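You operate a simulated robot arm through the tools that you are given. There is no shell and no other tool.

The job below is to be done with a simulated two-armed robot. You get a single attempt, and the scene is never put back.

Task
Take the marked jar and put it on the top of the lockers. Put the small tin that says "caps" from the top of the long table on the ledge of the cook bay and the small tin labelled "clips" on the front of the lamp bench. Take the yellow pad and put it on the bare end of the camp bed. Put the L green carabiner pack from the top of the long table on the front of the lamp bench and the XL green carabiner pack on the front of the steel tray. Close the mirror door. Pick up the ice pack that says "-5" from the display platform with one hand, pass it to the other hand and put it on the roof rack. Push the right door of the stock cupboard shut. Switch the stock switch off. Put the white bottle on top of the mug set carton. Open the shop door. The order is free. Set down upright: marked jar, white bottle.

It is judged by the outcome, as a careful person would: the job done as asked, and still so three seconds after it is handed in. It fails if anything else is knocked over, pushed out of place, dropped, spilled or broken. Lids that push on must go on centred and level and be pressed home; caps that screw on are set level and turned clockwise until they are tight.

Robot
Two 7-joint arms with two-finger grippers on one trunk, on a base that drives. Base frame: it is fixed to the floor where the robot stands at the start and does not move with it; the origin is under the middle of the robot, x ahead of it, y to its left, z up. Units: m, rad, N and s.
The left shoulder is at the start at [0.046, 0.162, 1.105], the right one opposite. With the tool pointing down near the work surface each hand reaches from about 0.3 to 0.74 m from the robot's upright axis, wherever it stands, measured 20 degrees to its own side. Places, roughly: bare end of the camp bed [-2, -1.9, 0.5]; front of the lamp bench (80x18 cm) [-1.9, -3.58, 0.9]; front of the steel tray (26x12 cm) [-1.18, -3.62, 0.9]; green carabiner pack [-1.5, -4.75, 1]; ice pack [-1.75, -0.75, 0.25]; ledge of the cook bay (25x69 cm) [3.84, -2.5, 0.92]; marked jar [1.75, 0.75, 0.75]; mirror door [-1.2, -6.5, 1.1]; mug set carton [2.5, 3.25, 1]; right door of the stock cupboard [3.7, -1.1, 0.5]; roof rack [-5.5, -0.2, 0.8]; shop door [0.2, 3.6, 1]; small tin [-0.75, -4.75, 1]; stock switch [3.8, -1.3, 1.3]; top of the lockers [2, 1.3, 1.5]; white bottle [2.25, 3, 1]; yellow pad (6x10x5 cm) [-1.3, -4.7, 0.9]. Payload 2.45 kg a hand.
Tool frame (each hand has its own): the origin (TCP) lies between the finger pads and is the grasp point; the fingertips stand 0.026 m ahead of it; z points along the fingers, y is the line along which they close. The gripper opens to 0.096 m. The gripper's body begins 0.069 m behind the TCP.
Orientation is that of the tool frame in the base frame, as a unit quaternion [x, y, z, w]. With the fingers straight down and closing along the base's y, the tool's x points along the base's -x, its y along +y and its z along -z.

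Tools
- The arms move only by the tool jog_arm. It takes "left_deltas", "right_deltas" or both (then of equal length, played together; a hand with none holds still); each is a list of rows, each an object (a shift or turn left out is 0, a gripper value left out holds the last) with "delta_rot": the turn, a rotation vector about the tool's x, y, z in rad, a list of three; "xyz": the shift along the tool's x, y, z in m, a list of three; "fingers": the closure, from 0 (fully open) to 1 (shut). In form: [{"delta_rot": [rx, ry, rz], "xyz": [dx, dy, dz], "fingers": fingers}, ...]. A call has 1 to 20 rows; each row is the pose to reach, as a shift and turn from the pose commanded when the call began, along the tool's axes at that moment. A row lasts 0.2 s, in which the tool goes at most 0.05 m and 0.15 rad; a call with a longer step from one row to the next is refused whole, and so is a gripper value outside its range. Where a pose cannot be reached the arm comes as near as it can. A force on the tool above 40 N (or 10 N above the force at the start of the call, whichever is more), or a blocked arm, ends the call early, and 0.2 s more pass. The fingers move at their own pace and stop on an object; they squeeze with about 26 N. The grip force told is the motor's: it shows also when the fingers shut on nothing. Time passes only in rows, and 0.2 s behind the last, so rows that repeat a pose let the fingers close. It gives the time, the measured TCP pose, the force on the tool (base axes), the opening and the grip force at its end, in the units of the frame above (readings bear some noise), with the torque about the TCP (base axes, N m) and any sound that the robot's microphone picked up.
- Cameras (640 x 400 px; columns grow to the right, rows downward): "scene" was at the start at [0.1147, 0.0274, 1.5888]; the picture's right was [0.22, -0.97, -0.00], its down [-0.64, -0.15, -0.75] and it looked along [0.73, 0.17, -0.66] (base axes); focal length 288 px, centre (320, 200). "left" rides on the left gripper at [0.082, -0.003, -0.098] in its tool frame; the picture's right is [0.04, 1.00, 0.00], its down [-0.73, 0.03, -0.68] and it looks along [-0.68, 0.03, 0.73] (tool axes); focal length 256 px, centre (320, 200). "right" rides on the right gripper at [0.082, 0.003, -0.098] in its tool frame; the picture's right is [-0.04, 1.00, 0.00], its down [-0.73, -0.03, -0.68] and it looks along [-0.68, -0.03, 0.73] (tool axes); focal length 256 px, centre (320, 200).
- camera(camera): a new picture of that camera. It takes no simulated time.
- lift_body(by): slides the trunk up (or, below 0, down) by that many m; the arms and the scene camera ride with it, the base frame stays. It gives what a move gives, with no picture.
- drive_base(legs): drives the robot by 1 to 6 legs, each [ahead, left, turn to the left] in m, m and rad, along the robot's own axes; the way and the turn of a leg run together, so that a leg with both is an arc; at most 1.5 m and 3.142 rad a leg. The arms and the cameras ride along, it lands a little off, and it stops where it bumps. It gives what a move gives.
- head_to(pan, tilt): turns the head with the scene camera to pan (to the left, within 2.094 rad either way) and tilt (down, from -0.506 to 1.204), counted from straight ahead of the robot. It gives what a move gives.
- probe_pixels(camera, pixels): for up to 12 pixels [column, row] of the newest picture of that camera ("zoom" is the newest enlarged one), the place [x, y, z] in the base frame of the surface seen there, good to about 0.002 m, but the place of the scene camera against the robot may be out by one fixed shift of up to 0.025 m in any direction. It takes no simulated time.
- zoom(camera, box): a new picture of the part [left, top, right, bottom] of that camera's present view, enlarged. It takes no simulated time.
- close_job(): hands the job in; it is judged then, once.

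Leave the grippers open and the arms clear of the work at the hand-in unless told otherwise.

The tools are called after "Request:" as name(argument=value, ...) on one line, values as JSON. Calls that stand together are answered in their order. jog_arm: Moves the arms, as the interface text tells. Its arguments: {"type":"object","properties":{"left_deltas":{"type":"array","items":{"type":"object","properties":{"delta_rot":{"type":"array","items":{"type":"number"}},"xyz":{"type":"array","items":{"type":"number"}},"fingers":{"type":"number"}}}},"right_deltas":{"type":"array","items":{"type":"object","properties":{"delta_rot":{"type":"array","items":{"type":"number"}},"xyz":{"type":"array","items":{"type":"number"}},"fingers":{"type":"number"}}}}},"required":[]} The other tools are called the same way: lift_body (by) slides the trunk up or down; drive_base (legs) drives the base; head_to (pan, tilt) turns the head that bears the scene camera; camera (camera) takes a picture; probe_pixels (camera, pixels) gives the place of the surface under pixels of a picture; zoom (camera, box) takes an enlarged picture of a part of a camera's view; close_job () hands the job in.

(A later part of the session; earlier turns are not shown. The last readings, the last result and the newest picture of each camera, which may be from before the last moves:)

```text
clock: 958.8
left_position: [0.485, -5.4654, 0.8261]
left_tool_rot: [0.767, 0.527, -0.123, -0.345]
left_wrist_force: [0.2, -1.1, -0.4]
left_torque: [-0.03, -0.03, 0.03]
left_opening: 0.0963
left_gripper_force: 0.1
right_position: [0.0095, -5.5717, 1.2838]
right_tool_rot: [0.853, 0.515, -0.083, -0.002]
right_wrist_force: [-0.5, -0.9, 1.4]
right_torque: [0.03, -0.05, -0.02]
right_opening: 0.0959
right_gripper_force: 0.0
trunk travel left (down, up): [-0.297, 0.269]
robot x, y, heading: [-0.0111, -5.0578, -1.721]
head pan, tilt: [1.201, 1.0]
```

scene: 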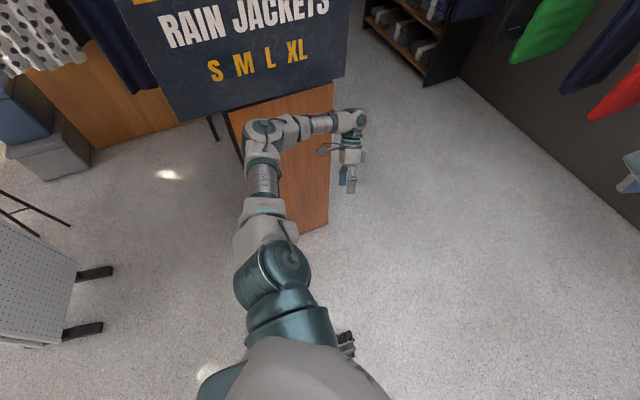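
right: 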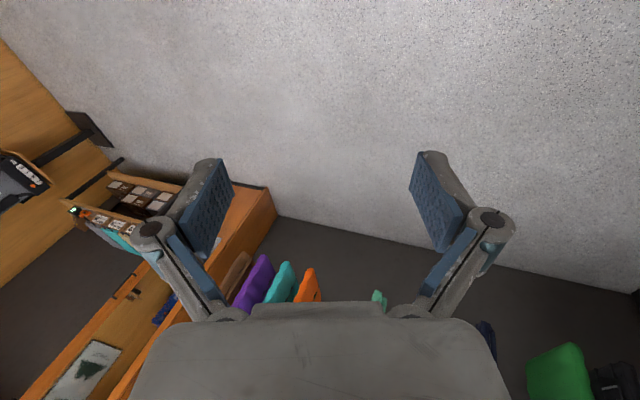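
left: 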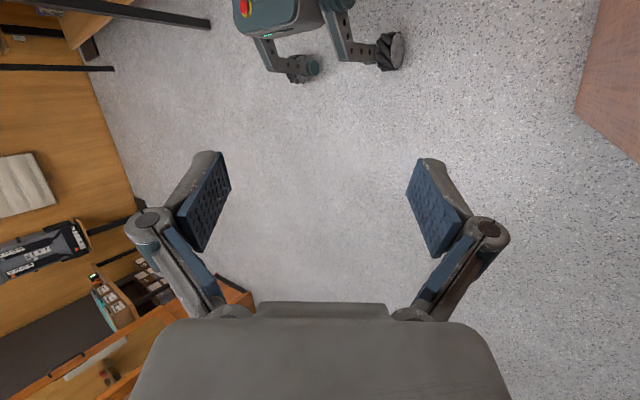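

The rack is unmoved. Now restore both arms to normal postures.

Request:
jog_arm(left_deltas=[{"xyz": [-0.016, -0.0417, -0.0037], "delta_rot": [-0.071, -0.027, -0.021]}, {"xyz": [-0.032, -0.0835, -0.0073], "delta_rot": [-0.1415, -0.054, -0.0416]}, {"xyz": [-0.048, -0.1252, -0.011], "delta_rot": [-0.212, -0.081, -0.0624]}, {"xyz": [-0.064, -0.167, -0.0147], "delta_rot": [-0.283, -0.108, -0.083]}, {"xyz": [-0.08, -0.2087, -0.0184], "delta_rot": [-0.354, -0.135, -0.104]}, {"xyz": [-0.096, -0.2504, -0.022], "delta_rot": [-0.4245, -0.162, -0.125]}, {"xyz": [-0.112, -0.2922, -0.0257], "delta_rot": [-0.495, -0.189, -0.146]}, {"xyz": [-0.128, -0.3339, -0.0294], "delta_rot": [-0.566, -0.216, -0.166]}, {"xyz": [-0.144, -0.3757, -0.033], "delta_rot": [-0.637, -0.243, -0.187]}, {"xyz": [-0.16, -0.4174, -0.0367], "delta_rot": [-0.7075, -0.27, -0.208]}], right_deltas=[{"xyz": [-0.0037, -0.0298, 0.0162], "delta_rot": [-0.011, 0.0127, -0.0343]}, {"xyz": [-0.0075, -0.0595, 0.0325], "delta_rot": [-0.022, 0.0253, -0.0686]}, {"xyz": [-0.0112, -0.0893, 0.0487], "delta_rot": [-0.033, 0.038, -0.103]}, {"xyz": [-0.015, -0.119, 0.065], "delta_rot": [-0.0436, 0.0506, -0.137]}, {"xyz": [-0.0187, -0.1488, 0.0812], "delta_rot": [-0.0545, 0.0633, -0.1715]}, {"xyz": [-0.0225, -0.1786, 0.0975], "delta_rot": [-0.0654, 0.076, -0.206]}, {"xyz": [-0.0262, -0.2083, 0.1137], "delta_rot": [-0.0763, 0.0886, -0.24]}, {"xyz": [-0.03, -0.2381, 0.13], "delta_rot": [-0.0872, 0.1013, -0.274]}, {"xyz": [-0.0337, -0.2678, 0.1462], "delta_rot": [-0.0981, 0.1139, -0.309]}, {"xyz": [-0.0375, -0.2976, 0.1625], "delta_rot": [-0.109, 0.1266, -0.343]}])

Request:
head_to(pan=0.0, tilt=1.0)

Request:
camera(camera="scene")

```text
clock: 961.0
left_position: [0.1301, -5.5367, 1.1062]
left_tool_rot: [0.757, 0.653, 0.005, 0.005]
left_wrist_force: [-0.5, 0.1, -0.2]
left_torque: [-0.02, 0.01, 0.01]
left_opening: 0.0959
left_gripper_force: 0.1
right_position: [-0.3021, -5.47, 1.1435]
right_tool_rot: [0.754, 0.657, 0.002, 0.001]
right_wrist_force: [-1.2, 0.2, -0.6]
right_torque: [0.04, -0.01, -0.02]
right_opening: 0.0959
right_gripper_force: 0.2
trunk travel left (down, up): [-0.297, 0.269]
robot x, y, heading: [-0.0104, -5.0571, -1.719]
head pan, tilt: [1.201, 1.0]
```

```text
clock: 962.4
left_position: [0.1313, -5.5372, 1.1038]
left_tool_rot: [0.759, 0.651, 0.004, 0.003]
left_wrist_force: [0.7, 0.0, 0.2]
left_torque: [-0.02, -0.03, -0.04]
left_opening: 0.0961
left_gripper_force: 0.1
right_position: [-0.3017, -5.47, 1.1438]
right_tool_rot: [0.756, 0.655, 0.0, 0.001]
right_wrist_force: [-1.3, 0.3, 0.9]
right_torque: [0.02, -0.04, -0.01]
right_opening: 0.0962
right_gripper_force: 0.0
trunk travel left (down, up): [-0.297, 0.269]
robot x, y, heading: [-0.0077, -5.0574, -1.719]
head pan, tilt: [0.0, 1.0]
```

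```text
taken
```

scene: 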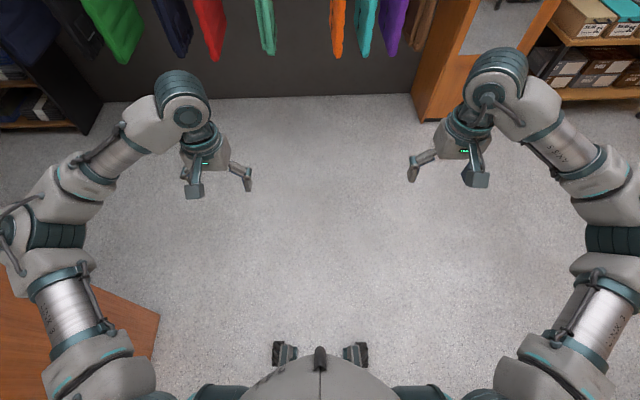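

Both arms are symmetric again. Continue: ahead 0.4, turn right, ahead 0.83, turn right to face the table.

Request:
drive_base(legs=[[0.4, 0, 0], [0, 0, -1.42]])

Request:
drive_base(legs=[[0.82, 0, 0], [0, 0, -1.571]])

Request:
head_to(pan=-0.1, tilt=0.7)

Request:
camera(camera="scene")

```text
clock: 968.4
left_position: [-0.5276, -5.6662, 1.1001]
left_tool_rot: [1.0, -0.016, 0.001, -0.008]
left_wrist_force: [-0.7, -1.8, 0.1]
left_torque: [0.13, -0.03, 0.04]
left_opening: 0.0962
left_gripper_force: 0.1
right_position: [-0.5099, -5.231, 1.1496]
right_tool_rot: [1.0, -0.012, 0.001, -0.01]
right_wrist_force: [-0.1, -1.2, -0.2]
right_torque: [0.16, 0.03, 0.02]
right_opening: 0.0958
right_gripper_force: 0.0
trunk travel left (down, up): [-0.297, 0.269]
robot x, y, heading: [-0.0632, -5.4445, 3.107]
head pan, tilt: [0.0, 1.0]
```

```text
clock: 976.6
left_position: [-1.0633, -4.9776, 1.1103]
left_tool_rot: [-0.701, 0.713, 0.008, -0.008]
left_wrist_force: [0.7, -0.4, -0.4]
left_torque: [0.01, 0.05, -0.01]
left_opening: 0.0955
left_gripper_force: 0.0
right_position: [-0.6265, -4.9881, 1.1438]
right_tool_rot: [-0.703, 0.711, 0.008, -0.003]
right_wrist_force: [-0.4, 0.7, 0.1]
right_torque: [0.0, 0.08, 0.01]
right_opening: 0.0959
right_gripper_force: 0.0
trunk travel left (down, up): [-0.297, 0.269]
robot x, y, heading: [-0.8746, -5.4278, 1.556]
head pan, tilt: [0.0, 1.0]
```

```text
clock: 977.4
left_position: [-1.0682, -4.9811, 1.1105]
left_tool_rot: [-0.7, 0.714, 0.007, -0.003]
left_wrist_force: [0.3, 0.5, -0.3]
left_torque: [0.0, 0.01, -0.02]
left_opening: 0.096
left_gripper_force: 0.1
right_position: [-0.6299, -4.9906, 1.1466]
right_tool_rot: [-0.704, 0.711, 0.007, 0.0]
right_wrist_force: [0.1, -0.6, 0.6]
right_torque: [-0.01, -0.01, -0.01]
right_opening: 0.0962
right_gripper_force: 0.0
trunk travel left (down, up): [-0.297, 0.269]
robot x, y, heading: [-0.8711, -5.4325, 1.548]
head pan, tilt: [-0.099, 0.7]
```

```text
taken
```

scene: 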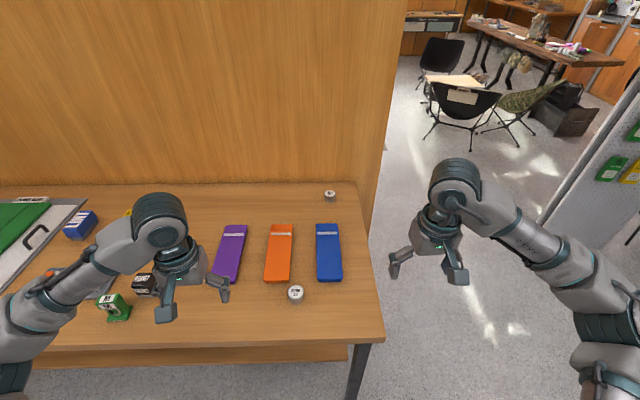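

Drive ahead 0.28 to the table's edge.

Request:
drive_base(legs=[[0.28, 0, 0.0]])

Request:
camera(camera="right")

Request:
jog_arm(right_deltas=[{}])

```text
clock: 979.3
left_position: [-0.9823, -4.7217, 1.119]
left_tool_rot: [-0.673, 0.74, 0.015, -0.001]
left_wrist_force: [7.7, 4.0, 1.1]
left_torque: [-0.4, 0.7, -0.04]
left_opening: 0.0961
left_gripper_force: 0.1
right_position: [-0.5469, -4.7661, 1.152]
right_tool_rot: [-0.675, 0.737, 0.015, 0.002]
right_wrist_force: [6.2, -9.8, 1.8]
right_torque: [0.98, 0.53, -0.06]
right_opening: 0.0961
right_gripper_force: 0.1
trunk travel left (down, up): [-0.297, 0.269]
robot x, y, heading: [-0.8294, -5.1758, 1.475]
head pan, tilt: [-0.099, 0.7]
```

```text
taken
```

right: 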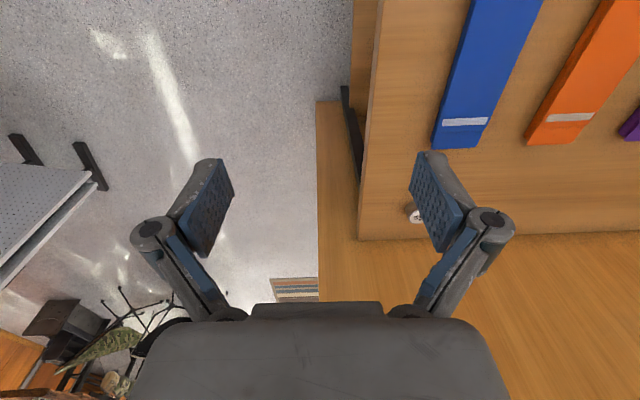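

```text
clock: 979.7
left_position: [-1.0005, -4.7199, 1.1133]
left_tool_rot: [-0.673, 0.74, 0.01, 0.006]
left_wrist_force: [-0.6, -0.8, 0.8]
left_torque: [0.1, -0.1, 0.05]
left_opening: 0.0961
left_gripper_force: 0.1
right_position: [-0.5653, -4.7652, 1.1532]
right_tool_rot: [-0.677, 0.736, 0.009, 0.009]
right_wrist_force: [-1.4, -1.1, 1.2]
right_torque: [0.15, -0.07, 0.03]
right_opening: 0.096
right_gripper_force: 0.0
trunk travel left (down, up): [-0.297, 0.269]
robot x, y, heading: [-0.8316, -5.1669, 1.48]
head pan, tilt: [-0.099, 0.7]
```

The front-right wheel nudged the table's leg. Back 0.1, shift left 0.13, straighten, then ahead again clear of the leg.

Request:
drive_base(legs=[[-0.1, 0, 0.05], [0, 0.13, 0.04]])

Request:
drive_base(legs=[[0.13, 0, 0]])

Request:
head_to(pan=-0.2, tilt=0.8)

Request:
camera(camera="scene")

Request:
camera(camera="right")

```text
clock: 981.8
left_position: [-1.1123, -4.821, 1.1153]
left_tool_rot: [-0.702, 0.711, 0.022, -0.018]
left_wrist_force: [2.0, 0.4, -0.3]
left_torque: [-0.04, 0.09, -0.03]
left_opening: 0.0963
left_gripper_force: 0.0
right_position: [-0.6722, -4.8256, 1.1335]
right_tool_rot: [-0.706, 0.707, 0.021, -0.016]
right_wrist_force: [0.9, 0.2, 0.9]
right_torque: [-0.01, 0.09, -0.01]
right_opening: 0.0957
right_gripper_force: 0.0
trunk travel left (down, up): [-0.297, 0.269]
robot x, y, heading: [-0.9552, -5.2688, 1.563]
head pan, tilt: [-0.099, 0.7]
```

```text
clock: 983.0
left_position: [-1.1555, -4.695, 1.1095]
left_tool_rot: [-0.704, 0.71, 0.009, -0.002]
left_wrist_force: [0.1, 0.6, 0.0]
left_torque: [-0.03, -0.02, 0.03]
left_opening: 0.0959
left_gripper_force: 0.0
right_position: [-0.7192, -4.6991, 1.1466]
right_tool_rot: [-0.706, 0.708, 0.008, 0.0]
right_wrist_force: [-0.1, 0.3, 0.1]
right_torque: [-0.01, 0.02, 0.0]
right_opening: 0.0962
right_gripper_force: 0.0
trunk travel left (down, up): [-0.297, 0.269]
robot x, y, heading: [-0.9562, -5.1398, 1.561]
head pan, tilt: [-0.099, 0.7]
```

```text
clock: 983.7
left_position: [-1.1516, -4.6975, 1.1119]
left_tool_rot: [-0.704, 0.71, 0.012, -0.004]
left_wrist_force: [-0.4, 0.1, -0.7]
left_torque: [-0.01, 0.0, -0.03]
left_opening: 0.096
left_gripper_force: 0.1
right_position: [-0.7137, -4.703, 1.1467]
right_tool_rot: [-0.707, 0.708, 0.01, 0.0]
right_wrist_force: [1.1, -0.7, -0.1]
right_torque: [-0.01, -0.04, 0.01]
right_opening: 0.0959
right_gripper_force: 0.0
trunk travel left (down, up): [-0.297, 0.269]
robot x, y, heading: [-0.9538, -5.1405, 1.572]
head pan, tilt: [-0.201, 0.799]
```

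```text
taken
```

scene: 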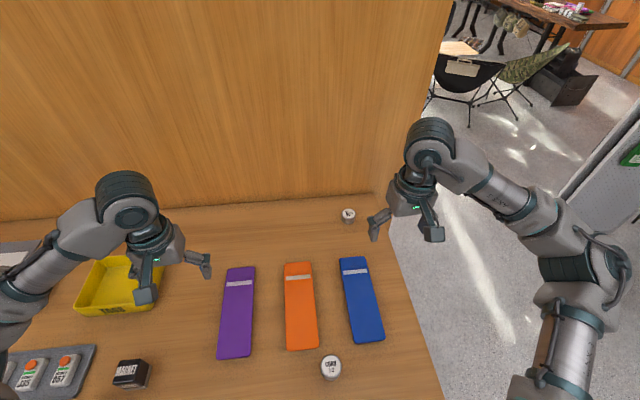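

```text
taken
```

right: 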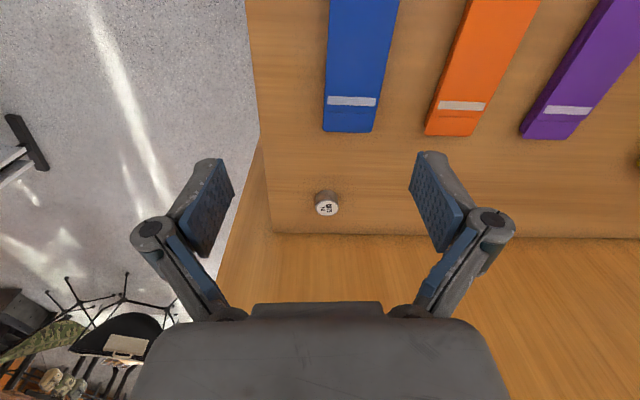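

Good stance. Probe the caps tin and wall with the right camera, plus CORD/blue for comparison.

Request:
probe_pixels(camera="right", pixels=[[327, 208], [316, 207], [338, 207], [327, 216], [327, 197], [350, 128], [350, 238], [300, 180], [330, 60]])

Request:
probe_pixels(camera="scene", pixels=[[330, 364], [348, 213], [365, 340], [300, 348], [237, 355]])

Request:
zoom(camera="right", box=[297, 180, 357, 230])

```text
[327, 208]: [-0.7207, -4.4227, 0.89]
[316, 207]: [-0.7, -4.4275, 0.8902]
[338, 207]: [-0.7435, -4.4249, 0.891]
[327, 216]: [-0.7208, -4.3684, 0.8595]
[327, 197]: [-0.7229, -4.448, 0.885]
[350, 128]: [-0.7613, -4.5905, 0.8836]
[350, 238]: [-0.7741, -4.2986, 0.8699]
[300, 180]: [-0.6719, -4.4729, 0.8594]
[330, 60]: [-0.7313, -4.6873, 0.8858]
```

```text
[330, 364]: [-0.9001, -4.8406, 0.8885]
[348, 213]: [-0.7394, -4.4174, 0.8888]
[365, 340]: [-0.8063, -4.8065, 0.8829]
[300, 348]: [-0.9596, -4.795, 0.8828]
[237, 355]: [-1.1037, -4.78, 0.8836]
```

```text
8.00 times, centred on (327, 205) of right
```

zoom: 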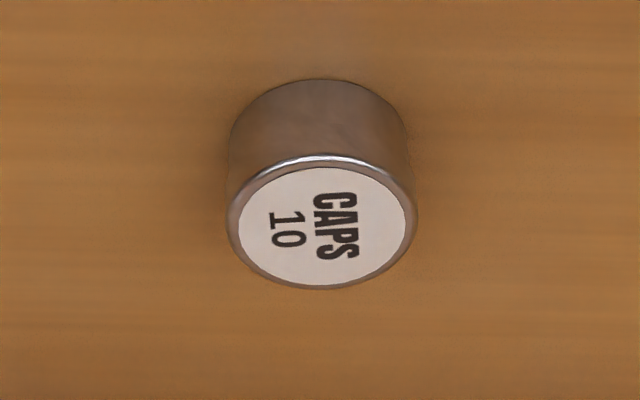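

Tin centre (−0.7215, −4.424). Move the right hand over it in short rows.

Request:
jog_arm(right_deltas=[{"xyz": [-0.04, 0.001, 0.005], "delta_rot": [0, 0.014, 0]}, {"xyz": [-0.08, 0.001, 0.01], "delta_rot": [0, 0.014, 0]}, {"xyz": [-0.12, 0.002, 0.02], "delta_rot": [0, 0.014, 0]}, {"xyz": [-0.16, 0.003, 0.04], "delta_rot": [0, 0.014, 0]}, {"xyz": [-0.2, 0.003, 0.06], "delta_rot": [0, 0.014, 0]}, {"xyz": [-0.235, 0.004, 0.09], "delta_rot": [0, 0.014, 0]}, {"xyz": [-0.265, 0.0043, 0.12], "delta_rot": [0, 0.014, 0]}, {"xyz": [-0.275, 0.0043, 0.155], "delta_rot": [0, 0.014, 0]}, {"xyz": [-0.275, 0.0043, 0.18], "delta_rot": [0, 0.014, 0]}])

Request:
camera(camera="right")

```text
clock: 985.7
left_position: [-1.1488, -4.6988, 1.1114]
left_tool_rot: [-0.704, 0.71, 0.013, -0.003]
left_wrist_force: [0.6, 0.2, 0.0]
left_torque: [0.02, 0.02, 0.0]
left_opening: 0.096
left_gripper_force: 0.1
right_position: [-0.7165, -4.4389, 0.9839]
right_tool_rot: [-0.707, 0.707, 0.007, -0.005]
right_wrist_force: [0.0, 0.5, -0.9]
right_torque: [0.02, 0.01, 0.04]
right_opening: 0.0959
right_gripper_force: 0.1
right hand out of reach, approached as far as the arm can: row 7, 8, 9
trunk travel left (down, up): [-0.297, 0.269]
robot x, y, heading: [-0.9551, -5.1372, 1.567]
head pan, tilt: [-0.201, 0.799]
```

```text
taken
```

right: 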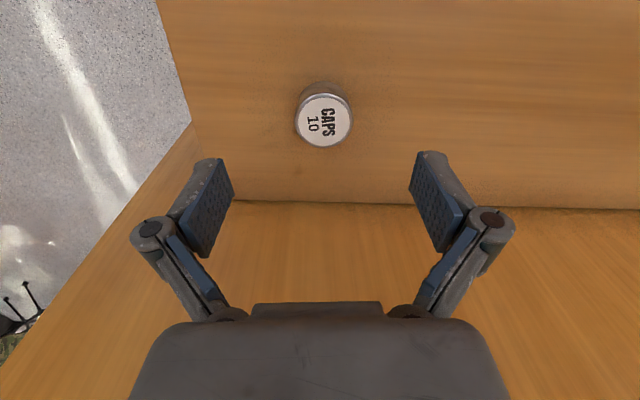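

Drive ahead 3.5 cm for the missing reach.

Request:
drive_base(legs=[[0.035, 0, 0]])

Request:
camera(camera="right")

Request:
jog_arm(right_deltas=[{}, {}, {}])

```text
clock: 986.6
left_position: [-1.1516, -4.6669, 1.1141]
left_tool_rot: [-0.704, 0.71, 0.014, -0.001]
left_wrist_force: [-0.2, 0.3, 1.0]
left_torque: [-0.01, 0.0, 0.01]
left_opening: 0.0959
left_gripper_force: 0.0
right_position: [-0.7177, -4.4068, 0.9884]
right_tool_rot: [-0.707, 0.707, 0.008, -0.005]
right_wrist_force: [0.0, -0.1, 0.6]
right_torque: [0.08, 0.01, 0.01]
right_opening: 0.096
right_gripper_force: 0.1
trunk travel left (down, up): [-0.297, 0.269]
robot x, y, heading: [-0.9565, -5.1042, 1.57]
head pan, tilt: [-0.201, 0.799]
```

```text
taken
```

right: 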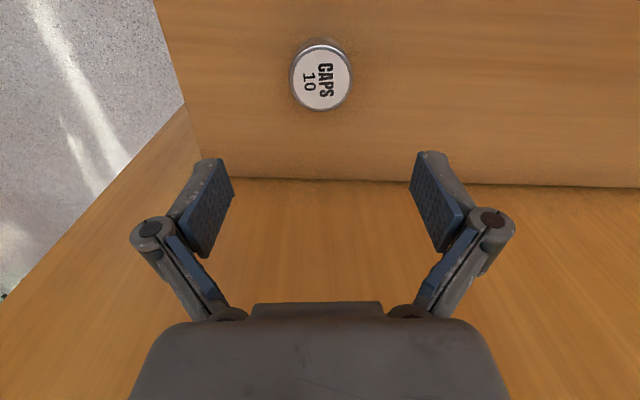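

```text
clock: 987.4
left_position: [-1.149, -4.6669, 1.1141]
left_tool_rot: [-0.704, 0.71, 0.015, -0.003]
left_wrist_force: [-0.2, 1.1, -0.3]
left_torque: [0.03, -0.01, 0.0]
left_opening: 0.0963
left_gripper_force: 0.0
right_position: [-0.7167, -4.4036, 0.9878]
right_tool_rot: [-0.707, 0.707, 0.008, -0.005]
right_wrist_force: [-0.8, 0.3, 0.2]
right_torque: [-0.06, -0.03, 0.0]
right_opening: 0.0961
right_gripper_force: 0.0
trunk travel left (down, up): [-0.297, 0.269]
robot x, y, heading: [-0.9538, -5.1014, 1.57]
head pan, tilt: [-0.201, 0.799]
```

Steady. Shift back 2 cm, descend 10 cm and close.

Request:
jog_arm(right_deltas=[{"xyz": [0.02, 0.005, 0.02]}, {"xyz": [0.021, 0.006, 0.05]}, {"xyz": [0.021, 0.006, 0.08]}, {"xyz": [0.021, 0.006, 0.097]}])

Request:
camera(camera="right")

```text
clock: 988.4
left_position: [-1.1519, -4.6658, 1.1158]
left_tool_rot: [-0.703, 0.711, 0.014, -0.001]
left_wrist_force: [-0.2, 0.5, -0.2]
left_torque: [0.04, -0.01, -0.03]
left_opening: 0.0961
left_gripper_force: 0.0
right_position: [-0.7262, -4.4267, 0.8909]
right_tool_rot: [-0.706, 0.708, 0.008, -0.004]
right_wrist_force: [0.6, -0.2, -0.3]
right_torque: [0.01, -0.03, 0.02]
right_opening: 0.096
right_gripper_force: 0.1
trunk travel left (down, up): [-0.297, 0.269]
robot x, y, heading: [-0.9559, -5.1041, 1.564]
head pan, tilt: [-0.201, 0.799]
```

```text
taken
```

right: 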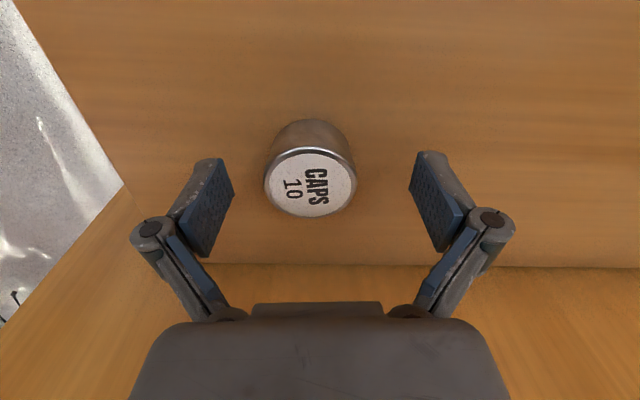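

Shift 4 mm and close.

Request:
jog_arm(right_deltas=[{"xyz": [0, -0.004, 0.003]}, {"xyz": [0, -0.004, 0.003], "fingers": 0.3}, {"xyz": [0, -0.004, 0.003], "fingers": 0.6}, {"xyz": [0, -0.004, 0.003], "fingers": 0.85}, {"xyz": [0, -0.004, 0.003], "fingers": 0.85}])

Request:
jog_arm(right_deltas=[{"xyz": [0, 0, -0.02]}, {"xyz": [0, 0, -0.05]}, {"xyz": [0.01, 0, -0.09]}, {"xyz": [0.04, 0, -0.12]}, {"xyz": [0.08, 0, -0.14]}, {"xyz": [0.12, 0, -0.16]}, {"xyz": [0.16, 0, -0.18]}, {"xyz": [0.2, 0, -0.2]}])

Request:
camera(camera="right")

```text
clock: 989.6
left_position: [-1.1502, -4.6673, 1.1154]
left_tool_rot: [-0.704, 0.71, 0.014, -0.002]
left_wrist_force: [0.2, -0.1, -0.5]
left_torque: [0.01, -0.01, 0.01]
left_opening: 0.096
left_gripper_force: 0.1
right_position: [-0.7186, -4.4251, 0.8873]
right_tool_rot: [-0.706, 0.708, 0.008, -0.004]
right_wrist_force: [0.5, 0.7, 2.5]
right_torque: [0.04, -0.08, 0.0]
right_opening: 0.0461
right_gripper_force: 26.5
trunk travel left (down, up): [-0.297, 0.269]
robot x, y, heading: [-0.9568, -5.1076, 1.568]
head pan, tilt: [-0.201, 0.799]
```

```text
clock: 991.4
left_position: [-1.1477, -4.6676, 1.1154]
left_tool_rot: [-0.704, 0.71, 0.015, -0.003]
left_wrist_force: [0.2, 0.1, -0.1]
left_torque: [-0.01, -0.02, 0.02]
left_opening: 0.096
left_gripper_force: 0.0
right_position: [-0.7139, -4.631, 1.0876]
right_tool_rot: [-0.707, 0.708, 0.009, -0.004]
right_wrist_force: [0.2, -0.1, -0.2]
right_torque: [0.05, 0.0, 0.01]
right_opening: 0.0459
right_gripper_force: 25.5
trunk travel left (down, up): [-0.297, 0.269]
robot x, y, heading: [-0.9587, -5.1052, 1.57]
head pan, tilt: [-0.201, 0.799]
```

```text
taken
```

right: 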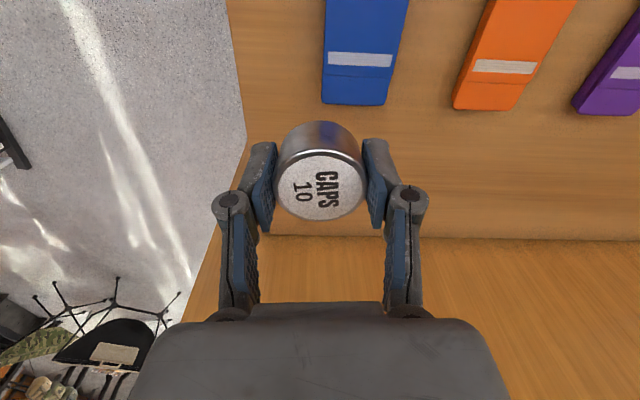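

Caps tin held. I verify the CORD tin's place with a wrist camera (it was at ≈(−0.885, −4.868)).

Request:
camera(camera="left")

Request:
camera(camera="scene")

Request:
zoom(camera="scene", box=[210, 240, 410, 400])

```text
taken
```

left: 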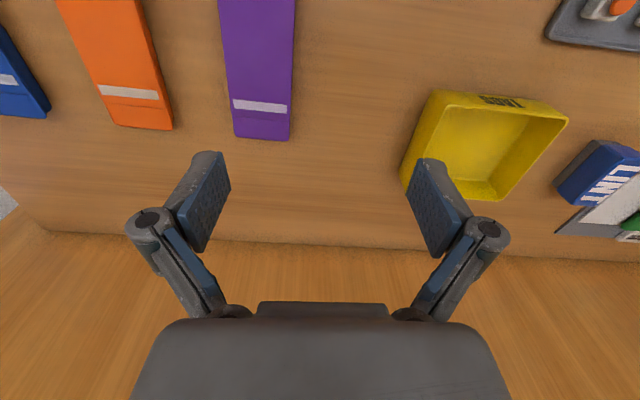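

```text
taken
```

scene: 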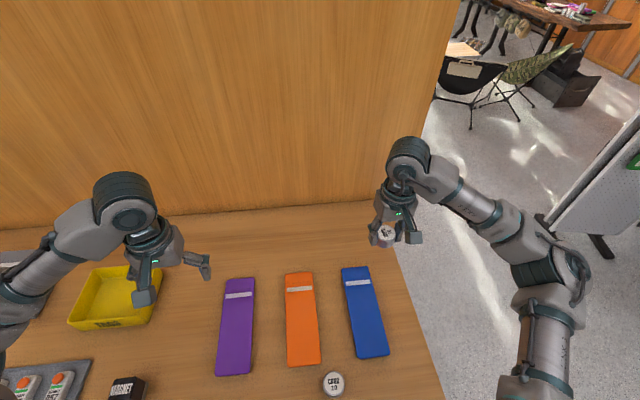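

```text
2.50 times, centred on (310, 320) of scene
```

zoom: 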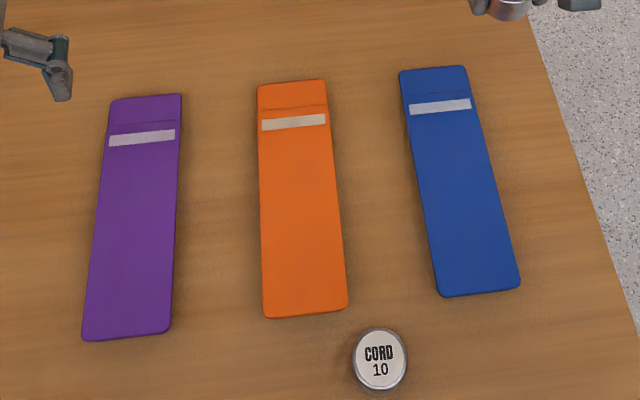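

I compare the orange slab and CORD tin positions with my earlier views by probing now.

Request:
probe_pixels(camera="scene", pixels=[[319, 361], [290, 362], [334, 383], [388, 352], [356, 356], [250, 371], [218, 373], [345, 270], [382, 267], [287, 277], [311, 276]])

```text
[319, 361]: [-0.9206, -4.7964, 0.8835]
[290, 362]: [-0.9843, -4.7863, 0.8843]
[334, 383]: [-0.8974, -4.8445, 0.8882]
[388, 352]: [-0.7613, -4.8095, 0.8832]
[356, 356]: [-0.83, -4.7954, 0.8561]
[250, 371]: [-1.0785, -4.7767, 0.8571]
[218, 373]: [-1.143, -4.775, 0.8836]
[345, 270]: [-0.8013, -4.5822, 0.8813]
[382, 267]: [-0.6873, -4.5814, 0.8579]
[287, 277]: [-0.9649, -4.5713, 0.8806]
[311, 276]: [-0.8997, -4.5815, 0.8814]
```

Table goods are in place. Leave: back 0.35, turn right, ahead to x≈0.03.

Request:
drive_base(legs=[[-0.35, 0, 0], [0, 0, -1.57]])

Request:
drive_base(legs=[[0.98, 0, 0]])

Request:
drive_base(legs=[[0, 0, 1.58]])

```text
clock: 997.4
left_position: [-0.5169, -5.2517, 1.1133]
left_tool_rot: [0.017, 1.0, 0.009, 0.009]
left_wrist_force: [-0.1, 0.4, -1.0]
left_torque: [-0.05, -0.04, 0.03]
left_opening: 0.096
left_gripper_force: 0.1
right_position: [-0.4907, -5.6868, 1.088]
right_tool_rot: [0.012, 1.0, 0.006, 0.003]
right_wrist_force: [-0.4, 0.3, -1.0]
right_torque: [-0.06, 0.01, 0.01]
right_opening: 0.0456
right_gripper_force: 26.0
trunk travel left (down, up): [-0.297, 0.269]
robot x, y, heading: [-0.9582, -5.4365, -0.025]
head pan, tilt: [-0.201, 0.799]
```

```text
clock: 1002.5
left_position: [0.4572, -5.2907, 1.1174]
left_tool_rot: [0.021, 1.0, 0.012, 0.01]
left_wrist_force: [-0.3, -0.6, -0.2]
left_torque: [-0.01, -0.01, -0.02]
left_opening: 0.0961
left_gripper_force: 0.1
right_position: [0.4819, -5.727, 1.0902]
right_tool_rot: [0.017, 1.0, 0.01, 0.005]
right_wrist_force: [-0.2, 0.2, -0.6]
right_torque: [-0.03, -0.02, -0.01]
right_opening: 0.0459
right_gripper_force: 26.3
trunk travel left (down, up): [-0.297, 0.269]
robot x, y, heading: [0.0208, -5.4684, -0.041]
head pan, tilt: [-0.201, 0.799]
```

```text
clock: 1006.7
left_position: [-0.155, -5.0311, 1.1179]
left_tool_rot: [-0.689, 0.725, 0.017, 0.0]
left_wrist_force: [-0.3, -0.2, 0.0]
left_torque: [0.0, 0.0, -0.02]
left_opening: 0.0963
left_gripper_force: 0.0
right_position: [0.2809, -5.0133, 1.0924]
right_tool_rot: [-0.691, 0.723, 0.011, -0.003]
right_wrist_force: [0.1, -1.0, -0.9]
right_torque: [0.03, -0.01, 0.0]
right_opening: 0.0459
right_gripper_force: 25.8
trunk travel left (down, up): [-0.297, 0.269]
robot x, y, heading: [0.0191, -5.4703, 1.527]
head pan, tilt: [-0.201, 0.799]
```

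Drive out through the opening in two stages.

Request:
drive_base(legs=[[1.2, 0, 0]])

Request:
drive_base(legs=[[1.2, 0, 0]])

Request:
head_to(pan=-0.9, tilt=0.4)

Request:
camera(camera="scene")

```text
clock: 1012.7
left_position: [-0.1041, -3.8614, 1.1192]
left_tool_rot: [-0.689, 0.725, 0.018, 0.001]
left_wrist_force: [0.5, -0.3, -0.5]
left_torque: [0.0, 0.0, 0.02]
left_opening: 0.096
left_gripper_force: 0.1
right_position: [0.3318, -3.84, 1.0931]
right_tool_rot: [-0.693, 0.721, 0.012, -0.001]
right_wrist_force: [0.4, -0.7, -1.0]
right_torque: [-0.02, 0.05, 0.01]
right_opening: 0.0457
right_gripper_force: 26.1
trunk travel left (down, up): [-0.297, 0.269]
robot x, y, heading: [0.0728, -4.2959, 1.526]
head pan, tilt: [-0.201, 0.799]
```

```text
clock: 1018.8
left_position: [-0.0589, -2.6568, 1.1206]
left_tool_rot: [-0.692, 0.722, 0.018, 0.002]
left_wrist_force: [0.5, -0.3, 0.3]
left_torque: [-0.02, -0.02, 0.02]
left_opening: 0.0961
left_gripper_force: 0.1
right_position: [0.3781, -2.6352, 1.0952]
right_tool_rot: [-0.695, 0.718, 0.014, 0.001]
right_wrist_force: [0.5, -1.2, -0.7]
right_torque: [-0.04, -0.02, -0.01]
right_opening: 0.0456
right_gripper_force: 25.9
trunk travel left (down, up): [-0.297, 0.269]
robot x, y, heading: [0.122, -3.0852, 1.533]
head pan, tilt: [-0.201, 0.799]
```

```text
clock: 1019.9
left_position: [-0.0585, -2.6601, 1.1231]
left_tool_rot: [-0.691, 0.723, 0.021, 0.004]
left_wrist_force: [-0.1, 0.4, -0.5]
left_torque: [-0.01, -0.02, -0.03]
left_opening: 0.096
left_gripper_force: 0.0
right_position: [0.377, -2.6388, 1.096]
right_tool_rot: [-0.695, 0.719, 0.014, 0.001]
right_wrist_force: [0.1, 0.5, -0.5]
right_torque: [0.0, 0.0, 0.02]
right_opening: 0.0455
right_gripper_force: 26.3
trunk travel left (down, up): [-0.297, 0.269]
robot x, y, heading: [0.1196, -3.087, 1.534]
head pan, tilt: [-0.901, 0.4]
```

```text
taken
```

scene: 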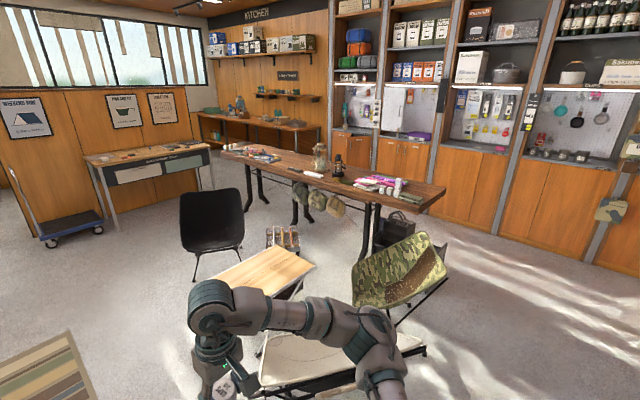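

Probe the chairs and the cook bay to plan the way east.

Request:
probe_pixels(camera="scene", pixels=[[420, 350], [330, 340], [445, 240], [440, 285], [400, 320], [395, 240], [440, 200], [590, 160], [560, 150], [540, 210], [600, 270], [480, 330]])

Request:
head_to(pan=-1.4, tilt=0.4)

Request:
camera(camera="scene")

```text
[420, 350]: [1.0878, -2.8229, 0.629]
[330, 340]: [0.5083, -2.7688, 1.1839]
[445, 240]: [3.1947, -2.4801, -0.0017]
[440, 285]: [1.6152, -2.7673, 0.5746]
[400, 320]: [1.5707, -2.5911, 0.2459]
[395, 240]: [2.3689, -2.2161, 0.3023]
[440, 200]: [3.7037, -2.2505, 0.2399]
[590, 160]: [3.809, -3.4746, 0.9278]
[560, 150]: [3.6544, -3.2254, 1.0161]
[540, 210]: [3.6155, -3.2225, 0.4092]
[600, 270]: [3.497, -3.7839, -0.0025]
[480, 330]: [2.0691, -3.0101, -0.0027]
```

```text
clock: 1020.8
left_position: [-0.0588, -2.6591, 1.1225]
left_tool_rot: [-0.691, 0.722, 0.02, 0.003]
left_wrist_force: [-0.1, 0.5, 0.5]
left_torque: [-0.01, -0.03, -0.01]
left_opening: 0.0959
left_gripper_force: 0.2
right_position: [0.3784, -2.638, 1.0964]
right_tool_rot: [-0.695, 0.719, 0.014, 0.001]
right_wrist_force: [0.7, 0.8, -0.7]
right_torque: [0.02, 0.02, 0.0]
right_opening: 0.0457
right_gripper_force: 26.0
trunk travel left (down, up): [-0.297, 0.269]
robot x, y, heading: [0.1198, -3.0865, 1.534]
head pan, tilt: [-1.4, 0.4]
```

```text
taken
```

scene: 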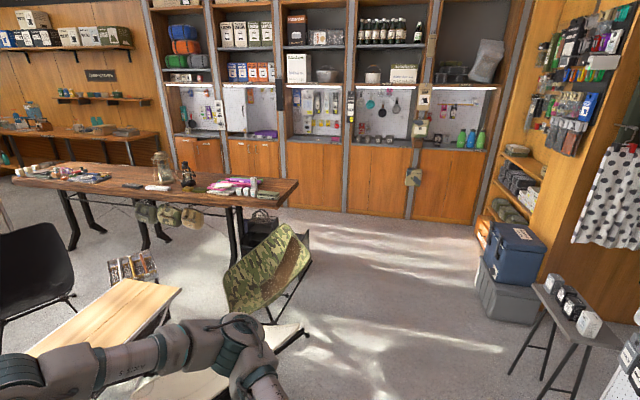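

Probe the bay ledges.

Request:
probe_pixels(camera="scene", pixels=[[320, 142], [385, 145], [460, 148], [250, 137], [197, 133], [350, 100], [287, 95], [217, 110], [225, 150], [420, 110], [300, 200], [190, 155]])

Request:
zoom(camera="scene", box=[150, 70, 350, 190])

Request:
zoom(camera="scene", box=[270, 70, 470, 190])

```text
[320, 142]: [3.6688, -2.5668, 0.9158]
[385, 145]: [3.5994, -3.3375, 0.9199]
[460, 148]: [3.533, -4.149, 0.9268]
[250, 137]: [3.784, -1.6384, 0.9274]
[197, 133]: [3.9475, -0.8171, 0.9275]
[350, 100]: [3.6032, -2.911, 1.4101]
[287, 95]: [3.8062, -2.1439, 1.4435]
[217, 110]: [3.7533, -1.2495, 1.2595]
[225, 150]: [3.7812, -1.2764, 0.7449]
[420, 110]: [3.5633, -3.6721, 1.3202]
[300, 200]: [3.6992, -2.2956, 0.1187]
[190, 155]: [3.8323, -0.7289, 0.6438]
```

```text
3.20 times, centred on (250, 130) of scene
```

zoom: 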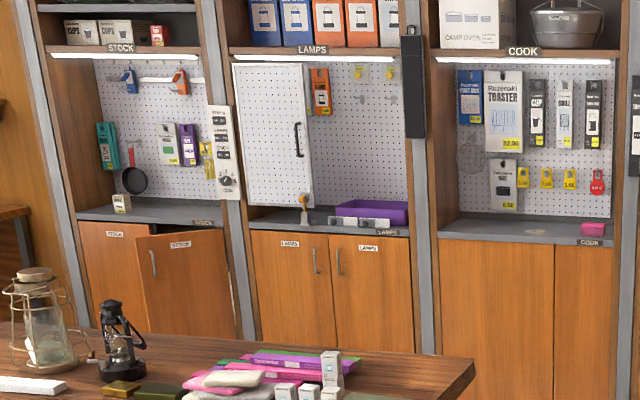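

```text
3.20 times, centred on (370, 130) of scene
```

zoom: 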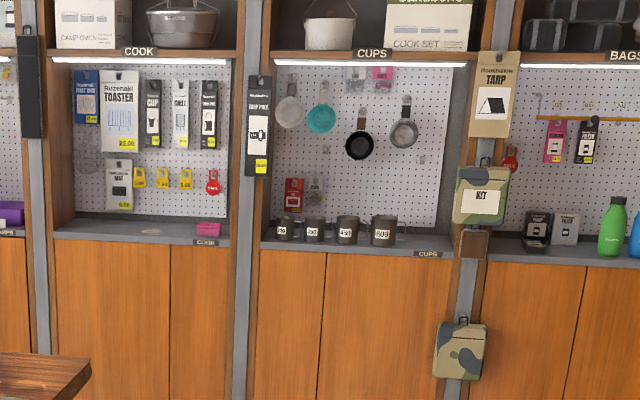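

COOK bay's ledge (y≈−2.5) is free apart from a pink item at its right end. Probe the objects on the right of my path.

Request:
probe_pixels(camera="scene", pixels=[[540, 300], [510, 250], [505, 310], [575, 345], [545, 390], [490, 300], [480, 260], [270, 330], [300, 340], [240, 300], [295, 190], [630, 360]])

```text
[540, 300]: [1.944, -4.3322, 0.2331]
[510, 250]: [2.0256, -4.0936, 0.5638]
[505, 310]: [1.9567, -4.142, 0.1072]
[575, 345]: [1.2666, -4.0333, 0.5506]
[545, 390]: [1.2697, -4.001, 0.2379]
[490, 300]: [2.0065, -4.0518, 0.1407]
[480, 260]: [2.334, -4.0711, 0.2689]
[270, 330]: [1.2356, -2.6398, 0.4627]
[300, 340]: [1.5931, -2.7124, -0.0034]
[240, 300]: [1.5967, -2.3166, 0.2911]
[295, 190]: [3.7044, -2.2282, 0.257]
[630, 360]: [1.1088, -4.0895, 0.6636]
```

Drive along y≈−3.45 to x≈2.75.

Request:
drive_base(legs=[[0, 0, -1.8], [1.3, 0, 0], [0, 0, 0.27], [1.35, 0, 0]])

Request:
head_to(pan=0.6, tilt=0.5)

Request:
camera(camera="scene")

```text
clock: 1038.9
left_position: [3.1019, -3.3552, 1.123]
left_tool_rot: [0.022, 1.0, 0.012, 0.017]
left_wrist_force: [0.2, 0.6, -0.3]
left_torque: [-0.02, -0.02, 0.03]
left_opening: 0.0962
left_gripper_force: 0.1
right_position: [3.1241, -3.7918, 1.0973]
right_tool_rot: [0.018, 1.0, 0.008, 0.012]
right_wrist_force: [-0.6, -0.2, -0.9]
right_torque: [0.02, -0.02, 0.03]
right_opening: 0.0455
right_gripper_force: 25.6
trunk travel left (down, up): [-0.297, 0.269]
robot x, y, heading: [2.6763, -3.5329, -0.041]
head pan, tilt: [-1.4, 0.4]
```

```text
clock: 1040.8
left_position: [3.0974, -3.3537, 1.1249]
left_tool_rot: [0.021, 1.0, 0.013, 0.019]
left_wrist_force: [0.2, 0.8, -0.4]
left_torque: [0.02, 0.04, 0.0]
left_opening: 0.0962
left_gripper_force: 0.1
right_position: [3.1213, -3.7911, 1.0981]
right_tool_rot: [0.017, 1.0, 0.01, 0.013]
right_wrist_force: [-1.1, -0.2, -1.0]
right_torque: [-0.02, -0.04, 0.0]
right_opening: 0.0457
right_gripper_force: 26.4
trunk travel left (down, up): [-0.297, 0.269]
robot x, y, heading: [2.6768, -3.5376, -0.036]
head pan, tilt: [0.6, 0.499]
```

```text
taken
```

scene: 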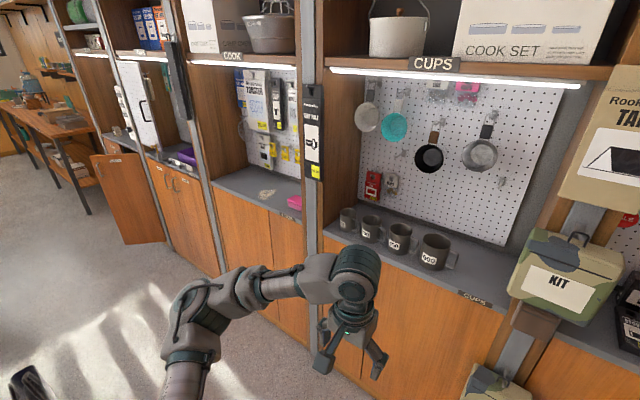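

Look left for the wooden table before driving north.

Request:
head_to(pan=1.5, tilt=0.5)

Request:
camera(camera="scene")

Request:
probe_pixels(camera="scene", pixels=[[320, 150], [250, 170], [320, 250], [420, 200], [200, 250], [150, 200], [500, 250]])

```text
clock: 1042.0
left_position: [3.0978, -3.3532, 1.1245]
left_tool_rot: [0.021, 1.0, 0.012, 0.019]
left_wrist_force: [-1.0, 0.2, -0.4]
left_torque: [0.0, 0.01, 0.0]
left_opening: 0.096
left_gripper_force: 0.0
right_position: [3.1197, -3.7901, 1.098]
right_tool_rot: [0.017, 1.0, 0.01, 0.012]
right_wrist_force: [-0.4, 0.0, -1.8]
right_torque: [0.02, 0.01, 0.01]
right_opening: 0.0458
right_gripper_force: 25.9
trunk travel left (down, up): [-0.297, 0.269]
robot x, y, heading: [2.6733, -3.5357, -0.034]
head pan, tilt: [1.499, 0.499]
```

```text
taken
```

scene: 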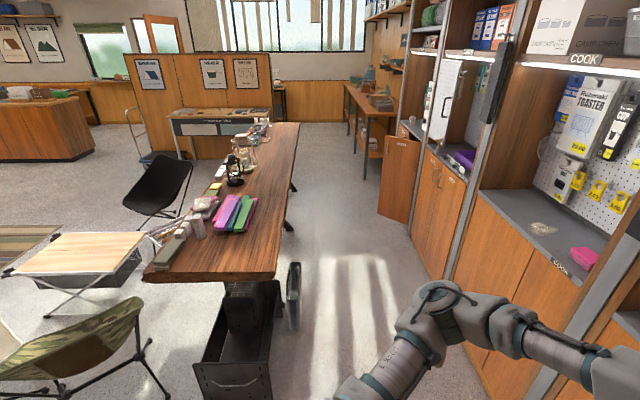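

```text
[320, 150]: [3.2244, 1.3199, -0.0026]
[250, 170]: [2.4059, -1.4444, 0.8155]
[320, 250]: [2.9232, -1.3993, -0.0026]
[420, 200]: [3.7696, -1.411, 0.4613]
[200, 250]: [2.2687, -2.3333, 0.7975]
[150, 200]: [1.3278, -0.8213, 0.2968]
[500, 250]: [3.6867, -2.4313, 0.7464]
```

Probe the table's right edge, the black case and the ledge.

Request:
probe_pixels(camera="scene", pixels=[[275, 275], [293, 325], [293, 270], [298, 140], [262, 385], [540, 230], [585, 258], [560, 262], [500, 200], [595, 280], [290, 200]])

```text
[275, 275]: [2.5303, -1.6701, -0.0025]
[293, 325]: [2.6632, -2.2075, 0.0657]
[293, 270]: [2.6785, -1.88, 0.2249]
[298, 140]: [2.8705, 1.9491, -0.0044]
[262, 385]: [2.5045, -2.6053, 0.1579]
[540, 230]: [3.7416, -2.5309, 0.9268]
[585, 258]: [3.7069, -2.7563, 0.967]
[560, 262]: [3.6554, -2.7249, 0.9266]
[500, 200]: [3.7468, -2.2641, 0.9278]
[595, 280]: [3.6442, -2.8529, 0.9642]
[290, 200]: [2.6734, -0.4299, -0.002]
```

The aisle is 0.93 m wide. Drive to about (3.02, −2.42) and face the COOK bay.

Request:
drive_base(legs=[[0, 0, 1.28], [1.15, 0, 0]])

Request:
drive_base(legs=[[0, 0, -1.246]])

Request:
head_to(pan=0.0, tilt=0.6)

Request:
camera(camera="scene")

Request:
camera(camera="right")

```text
clock: 1051.2
left_position: [3.0879, -1.9709, 1.1243]
left_tool_rot: [-0.554, 0.833, 0.021, 0.009]
left_wrist_force: [-0.2, 0.1, 0.6]
left_torque: [0.01, 0.01, 0.0]
left_opening: 0.0961
left_gripper_force: 0.1
right_position: [3.505, -2.1028, 1.0982]
right_tool_rot: [-0.556, 0.831, 0.015, 0.005]
right_wrist_force: [0.1, 0.1, 0.3]
right_torque: [0.0, -0.03, 0.0]
right_opening: 0.0458
right_gripper_force: 25.7
trunk travel left (down, up): [-0.297, 0.269]
robot x, y, heading: [3.1071, -2.428, 1.183]
head pan, tilt: [1.499, 0.499]
```

```text
clock: 1054.6
left_position: [3.5302, -2.2572, 1.1261]
left_tool_rot: [0.03, 0.999, 0.012, 0.02]
left_wrist_force: [0.0, 0.3, 0.3]
left_torque: [0.0, -0.01, 0.02]
left_opening: 0.0962
left_gripper_force: 0.1
right_position: [3.5473, -2.6944, 1.099]
right_tool_rot: [0.024, 1.0, 0.01, 0.013]
right_wrist_force: [-0.2, -0.7, -0.2]
right_torque: [-0.01, 0.01, 0.05]
right_opening: 0.0457
right_gripper_force: 25.7
trunk travel left (down, up): [-0.297, 0.269]
robot x, y, heading: [3.1109, -2.426, -0.051]
head pan, tilt: [1.499, 0.499]
```

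```text
clock: 1056.2
left_position: [3.527, -2.2569, 1.1281]
left_tool_rot: [0.028, 0.999, 0.012, 0.021]
left_wrist_force: [-0.6, 0.5, 0.0]
left_torque: [-0.02, -0.03, -0.01]
left_opening: 0.0961
left_gripper_force: 0.1
right_position: [3.5431, -2.693, 1.1015]
right_tool_rot: [0.025, 1.0, 0.009, 0.016]
right_wrist_force: [-0.1, -1.0, -0.5]
right_torque: [-0.01, -0.01, 0.0]
right_opening: 0.0458
right_gripper_force: 25.7
trunk travel left (down, up): [-0.297, 0.269]
robot x, y, heading: [3.1086, -2.4313, -0.051]
head pan, tilt: [0.0, 0.6]
```

```text
taken
```

scene: 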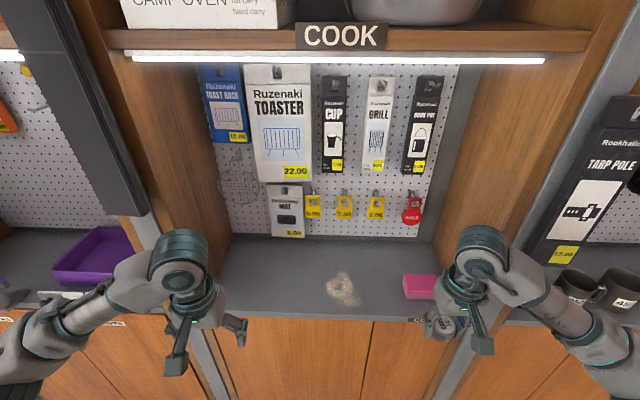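

```text
taken
```

right: 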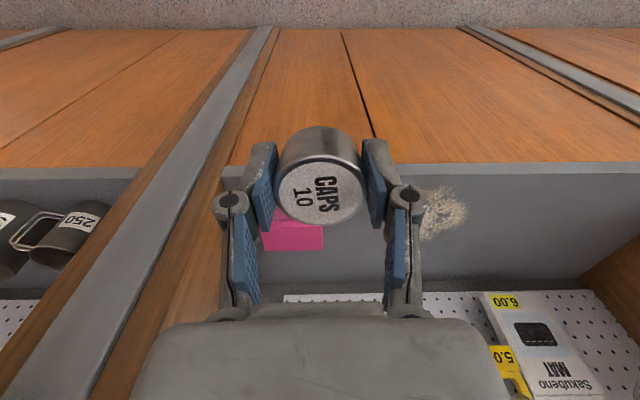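

Ledge has a crumb patch in the middle and a pink block at right. Probe the free spots.

Request:
probe_pixels(camera="scene", pixels=[[285, 275], [328, 285], [358, 290], [385, 285], [404, 285], [385, 300], [250, 290], [385, 265], [300, 310]])

Request:
probe_pixels(camera="right", pixels=[[320, 240], [300, 235], [425, 215], [460, 215], [400, 250], [520, 220], [380, 170], [560, 240]])

```text
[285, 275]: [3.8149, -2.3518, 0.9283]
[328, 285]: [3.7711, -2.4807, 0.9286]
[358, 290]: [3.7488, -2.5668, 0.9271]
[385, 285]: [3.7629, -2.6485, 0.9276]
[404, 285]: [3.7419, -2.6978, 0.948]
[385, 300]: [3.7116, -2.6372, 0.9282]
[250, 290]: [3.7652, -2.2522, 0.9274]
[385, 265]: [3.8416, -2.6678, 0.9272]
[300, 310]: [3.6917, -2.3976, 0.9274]
```

```text
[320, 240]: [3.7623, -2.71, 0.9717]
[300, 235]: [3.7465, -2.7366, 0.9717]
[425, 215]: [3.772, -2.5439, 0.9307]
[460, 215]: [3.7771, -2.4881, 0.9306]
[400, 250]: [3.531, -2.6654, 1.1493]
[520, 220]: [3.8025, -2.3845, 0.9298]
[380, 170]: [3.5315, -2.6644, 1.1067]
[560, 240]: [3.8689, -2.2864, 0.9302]
```

Ledge z=0.930; a clear gap lies at y≈−2.625. Move the tin there, levelling the hand.

Request:
jog_arm(right_deltas=[{"xyz": [-0.03, 0.015, 0.01], "delta_rot": [0.017, 0.032, 0]}, {"xyz": [-0.065, 0.03, 0.02], "delta_rot": [0.017, 0.032, 0]}, {"xyz": [-0.1, 0.045, 0.03], "delta_rot": [0.017, 0.032, 0]}, {"xyz": [-0.135, 0.06, 0.04], "delta_rot": [0.017, 0.032, 0]}, {"xyz": [-0.17, 0.07, 0.06], "delta_rot": [0.017, 0.032, 0]}, {"xyz": [-0.2, 0.076, 0.085], "delta_rot": [0.017, 0.032, 0]}, {"xyz": [-0.21, 0.076, 0.11], "delta_rot": [0.017, 0.032, 0]}, {"xyz": [-0.21, 0.076, 0.128], "delta_rot": [0.017, 0.032, 0]}, {"xyz": [-0.21, 0.076, 0.128], "delta_rot": [0.017, 0.032, 0]}])

Request:
camera(camera="right")

```text
clock: 1058.2
left_position: [3.5262, -2.2561, 1.1268]
left_tool_rot: [0.028, 0.999, 0.011, 0.022]
left_wrist_force: [0.8, -0.3, -0.3]
left_torque: [0.02, 0.02, -0.02]
left_opening: 0.0961
left_gripper_force: 0.0
right_position: [3.7601, -2.6243, 0.9836]
right_tool_rot: [0.025, 1.0, 0.0, -0.001]
right_wrist_force: [0.0, 0.4, -0.6]
right_torque: [0.0, 0.03, 0.01]
right_opening: 0.0458
right_gripper_force: 25.8
trunk travel left (down, up): [-0.297, 0.269]
robot x, y, heading: [3.1082, -2.4321, -0.055]
head pan, tilt: [0.0, 0.6]
```

```text
taken
```

right: 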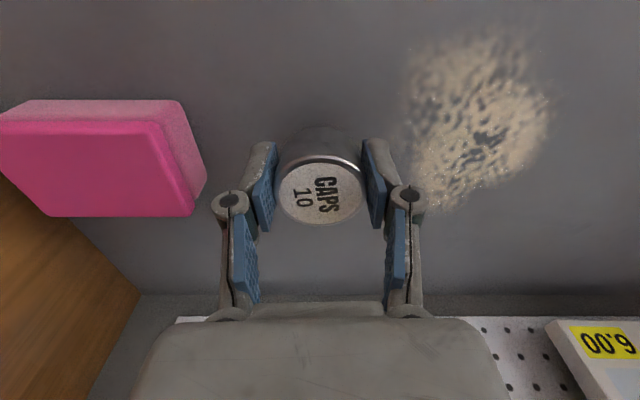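

Between block and crumbs. Lower to contact.

Request:
jog_arm(right_deltas=[{"xyz": [0, 0, 0.01]}, {"xyz": [0, 0, 0.018]}, {"xyz": [0, 0, 0.022]}, {"xyz": [0, 0, 0.025]}])

Request:
jog_arm(right_deltas=[{"xyz": [0, 0, 0.002]}, {"xyz": [0, 0, 0.003]}])

```text
clock: 1059.2
left_position: [3.5268, -2.256, 1.1263]
left_tool_rot: [0.029, 0.999, 0.011, 0.022]
left_wrist_force: [0.2, -0.6, 0.0]
left_torque: [-0.02, 0.01, 0.01]
left_opening: 0.096
left_gripper_force: 0.0
right_position: [3.7598, -2.6257, 0.9574]
right_tool_rot: [0.025, 1.0, -0.001, -0.001]
right_wrist_force: [-0.3, 0.1, -0.7]
right_torque: [0.03, -0.01, 0.0]
right_opening: 0.0457
right_gripper_force: 26.2
trunk travel left (down, up): [-0.297, 0.269]
robot x, y, heading: [3.1083, -2.4299, -0.053]
head pan, tilt: [0.0, 0.6]
```

```text
clock: 1059.8
left_position: [3.5248, -2.255, 1.1289]
left_tool_rot: [0.028, 0.999, 0.01, 0.023]
left_wrist_force: [0.0, 0.3, 0.1]
left_torque: [-0.02, -0.01, -0.02]
left_opening: 0.0962
left_gripper_force: 0.0
right_position: [3.7604, -2.6264, 0.9568]
right_tool_rot: [0.024, 1.0, 0.0, 0.002]
right_wrist_force: [0.7, -1.3, 13.4]
right_torque: [-0.13, -0.21, -0.02]
right_opening: 0.0458
right_gripper_force: 26.4
trunk travel left (down, up): [-0.297, 0.269]
robot x, y, heading: [3.1055, -2.4306, -0.049]
head pan, tilt: [0.0, 0.6]
```

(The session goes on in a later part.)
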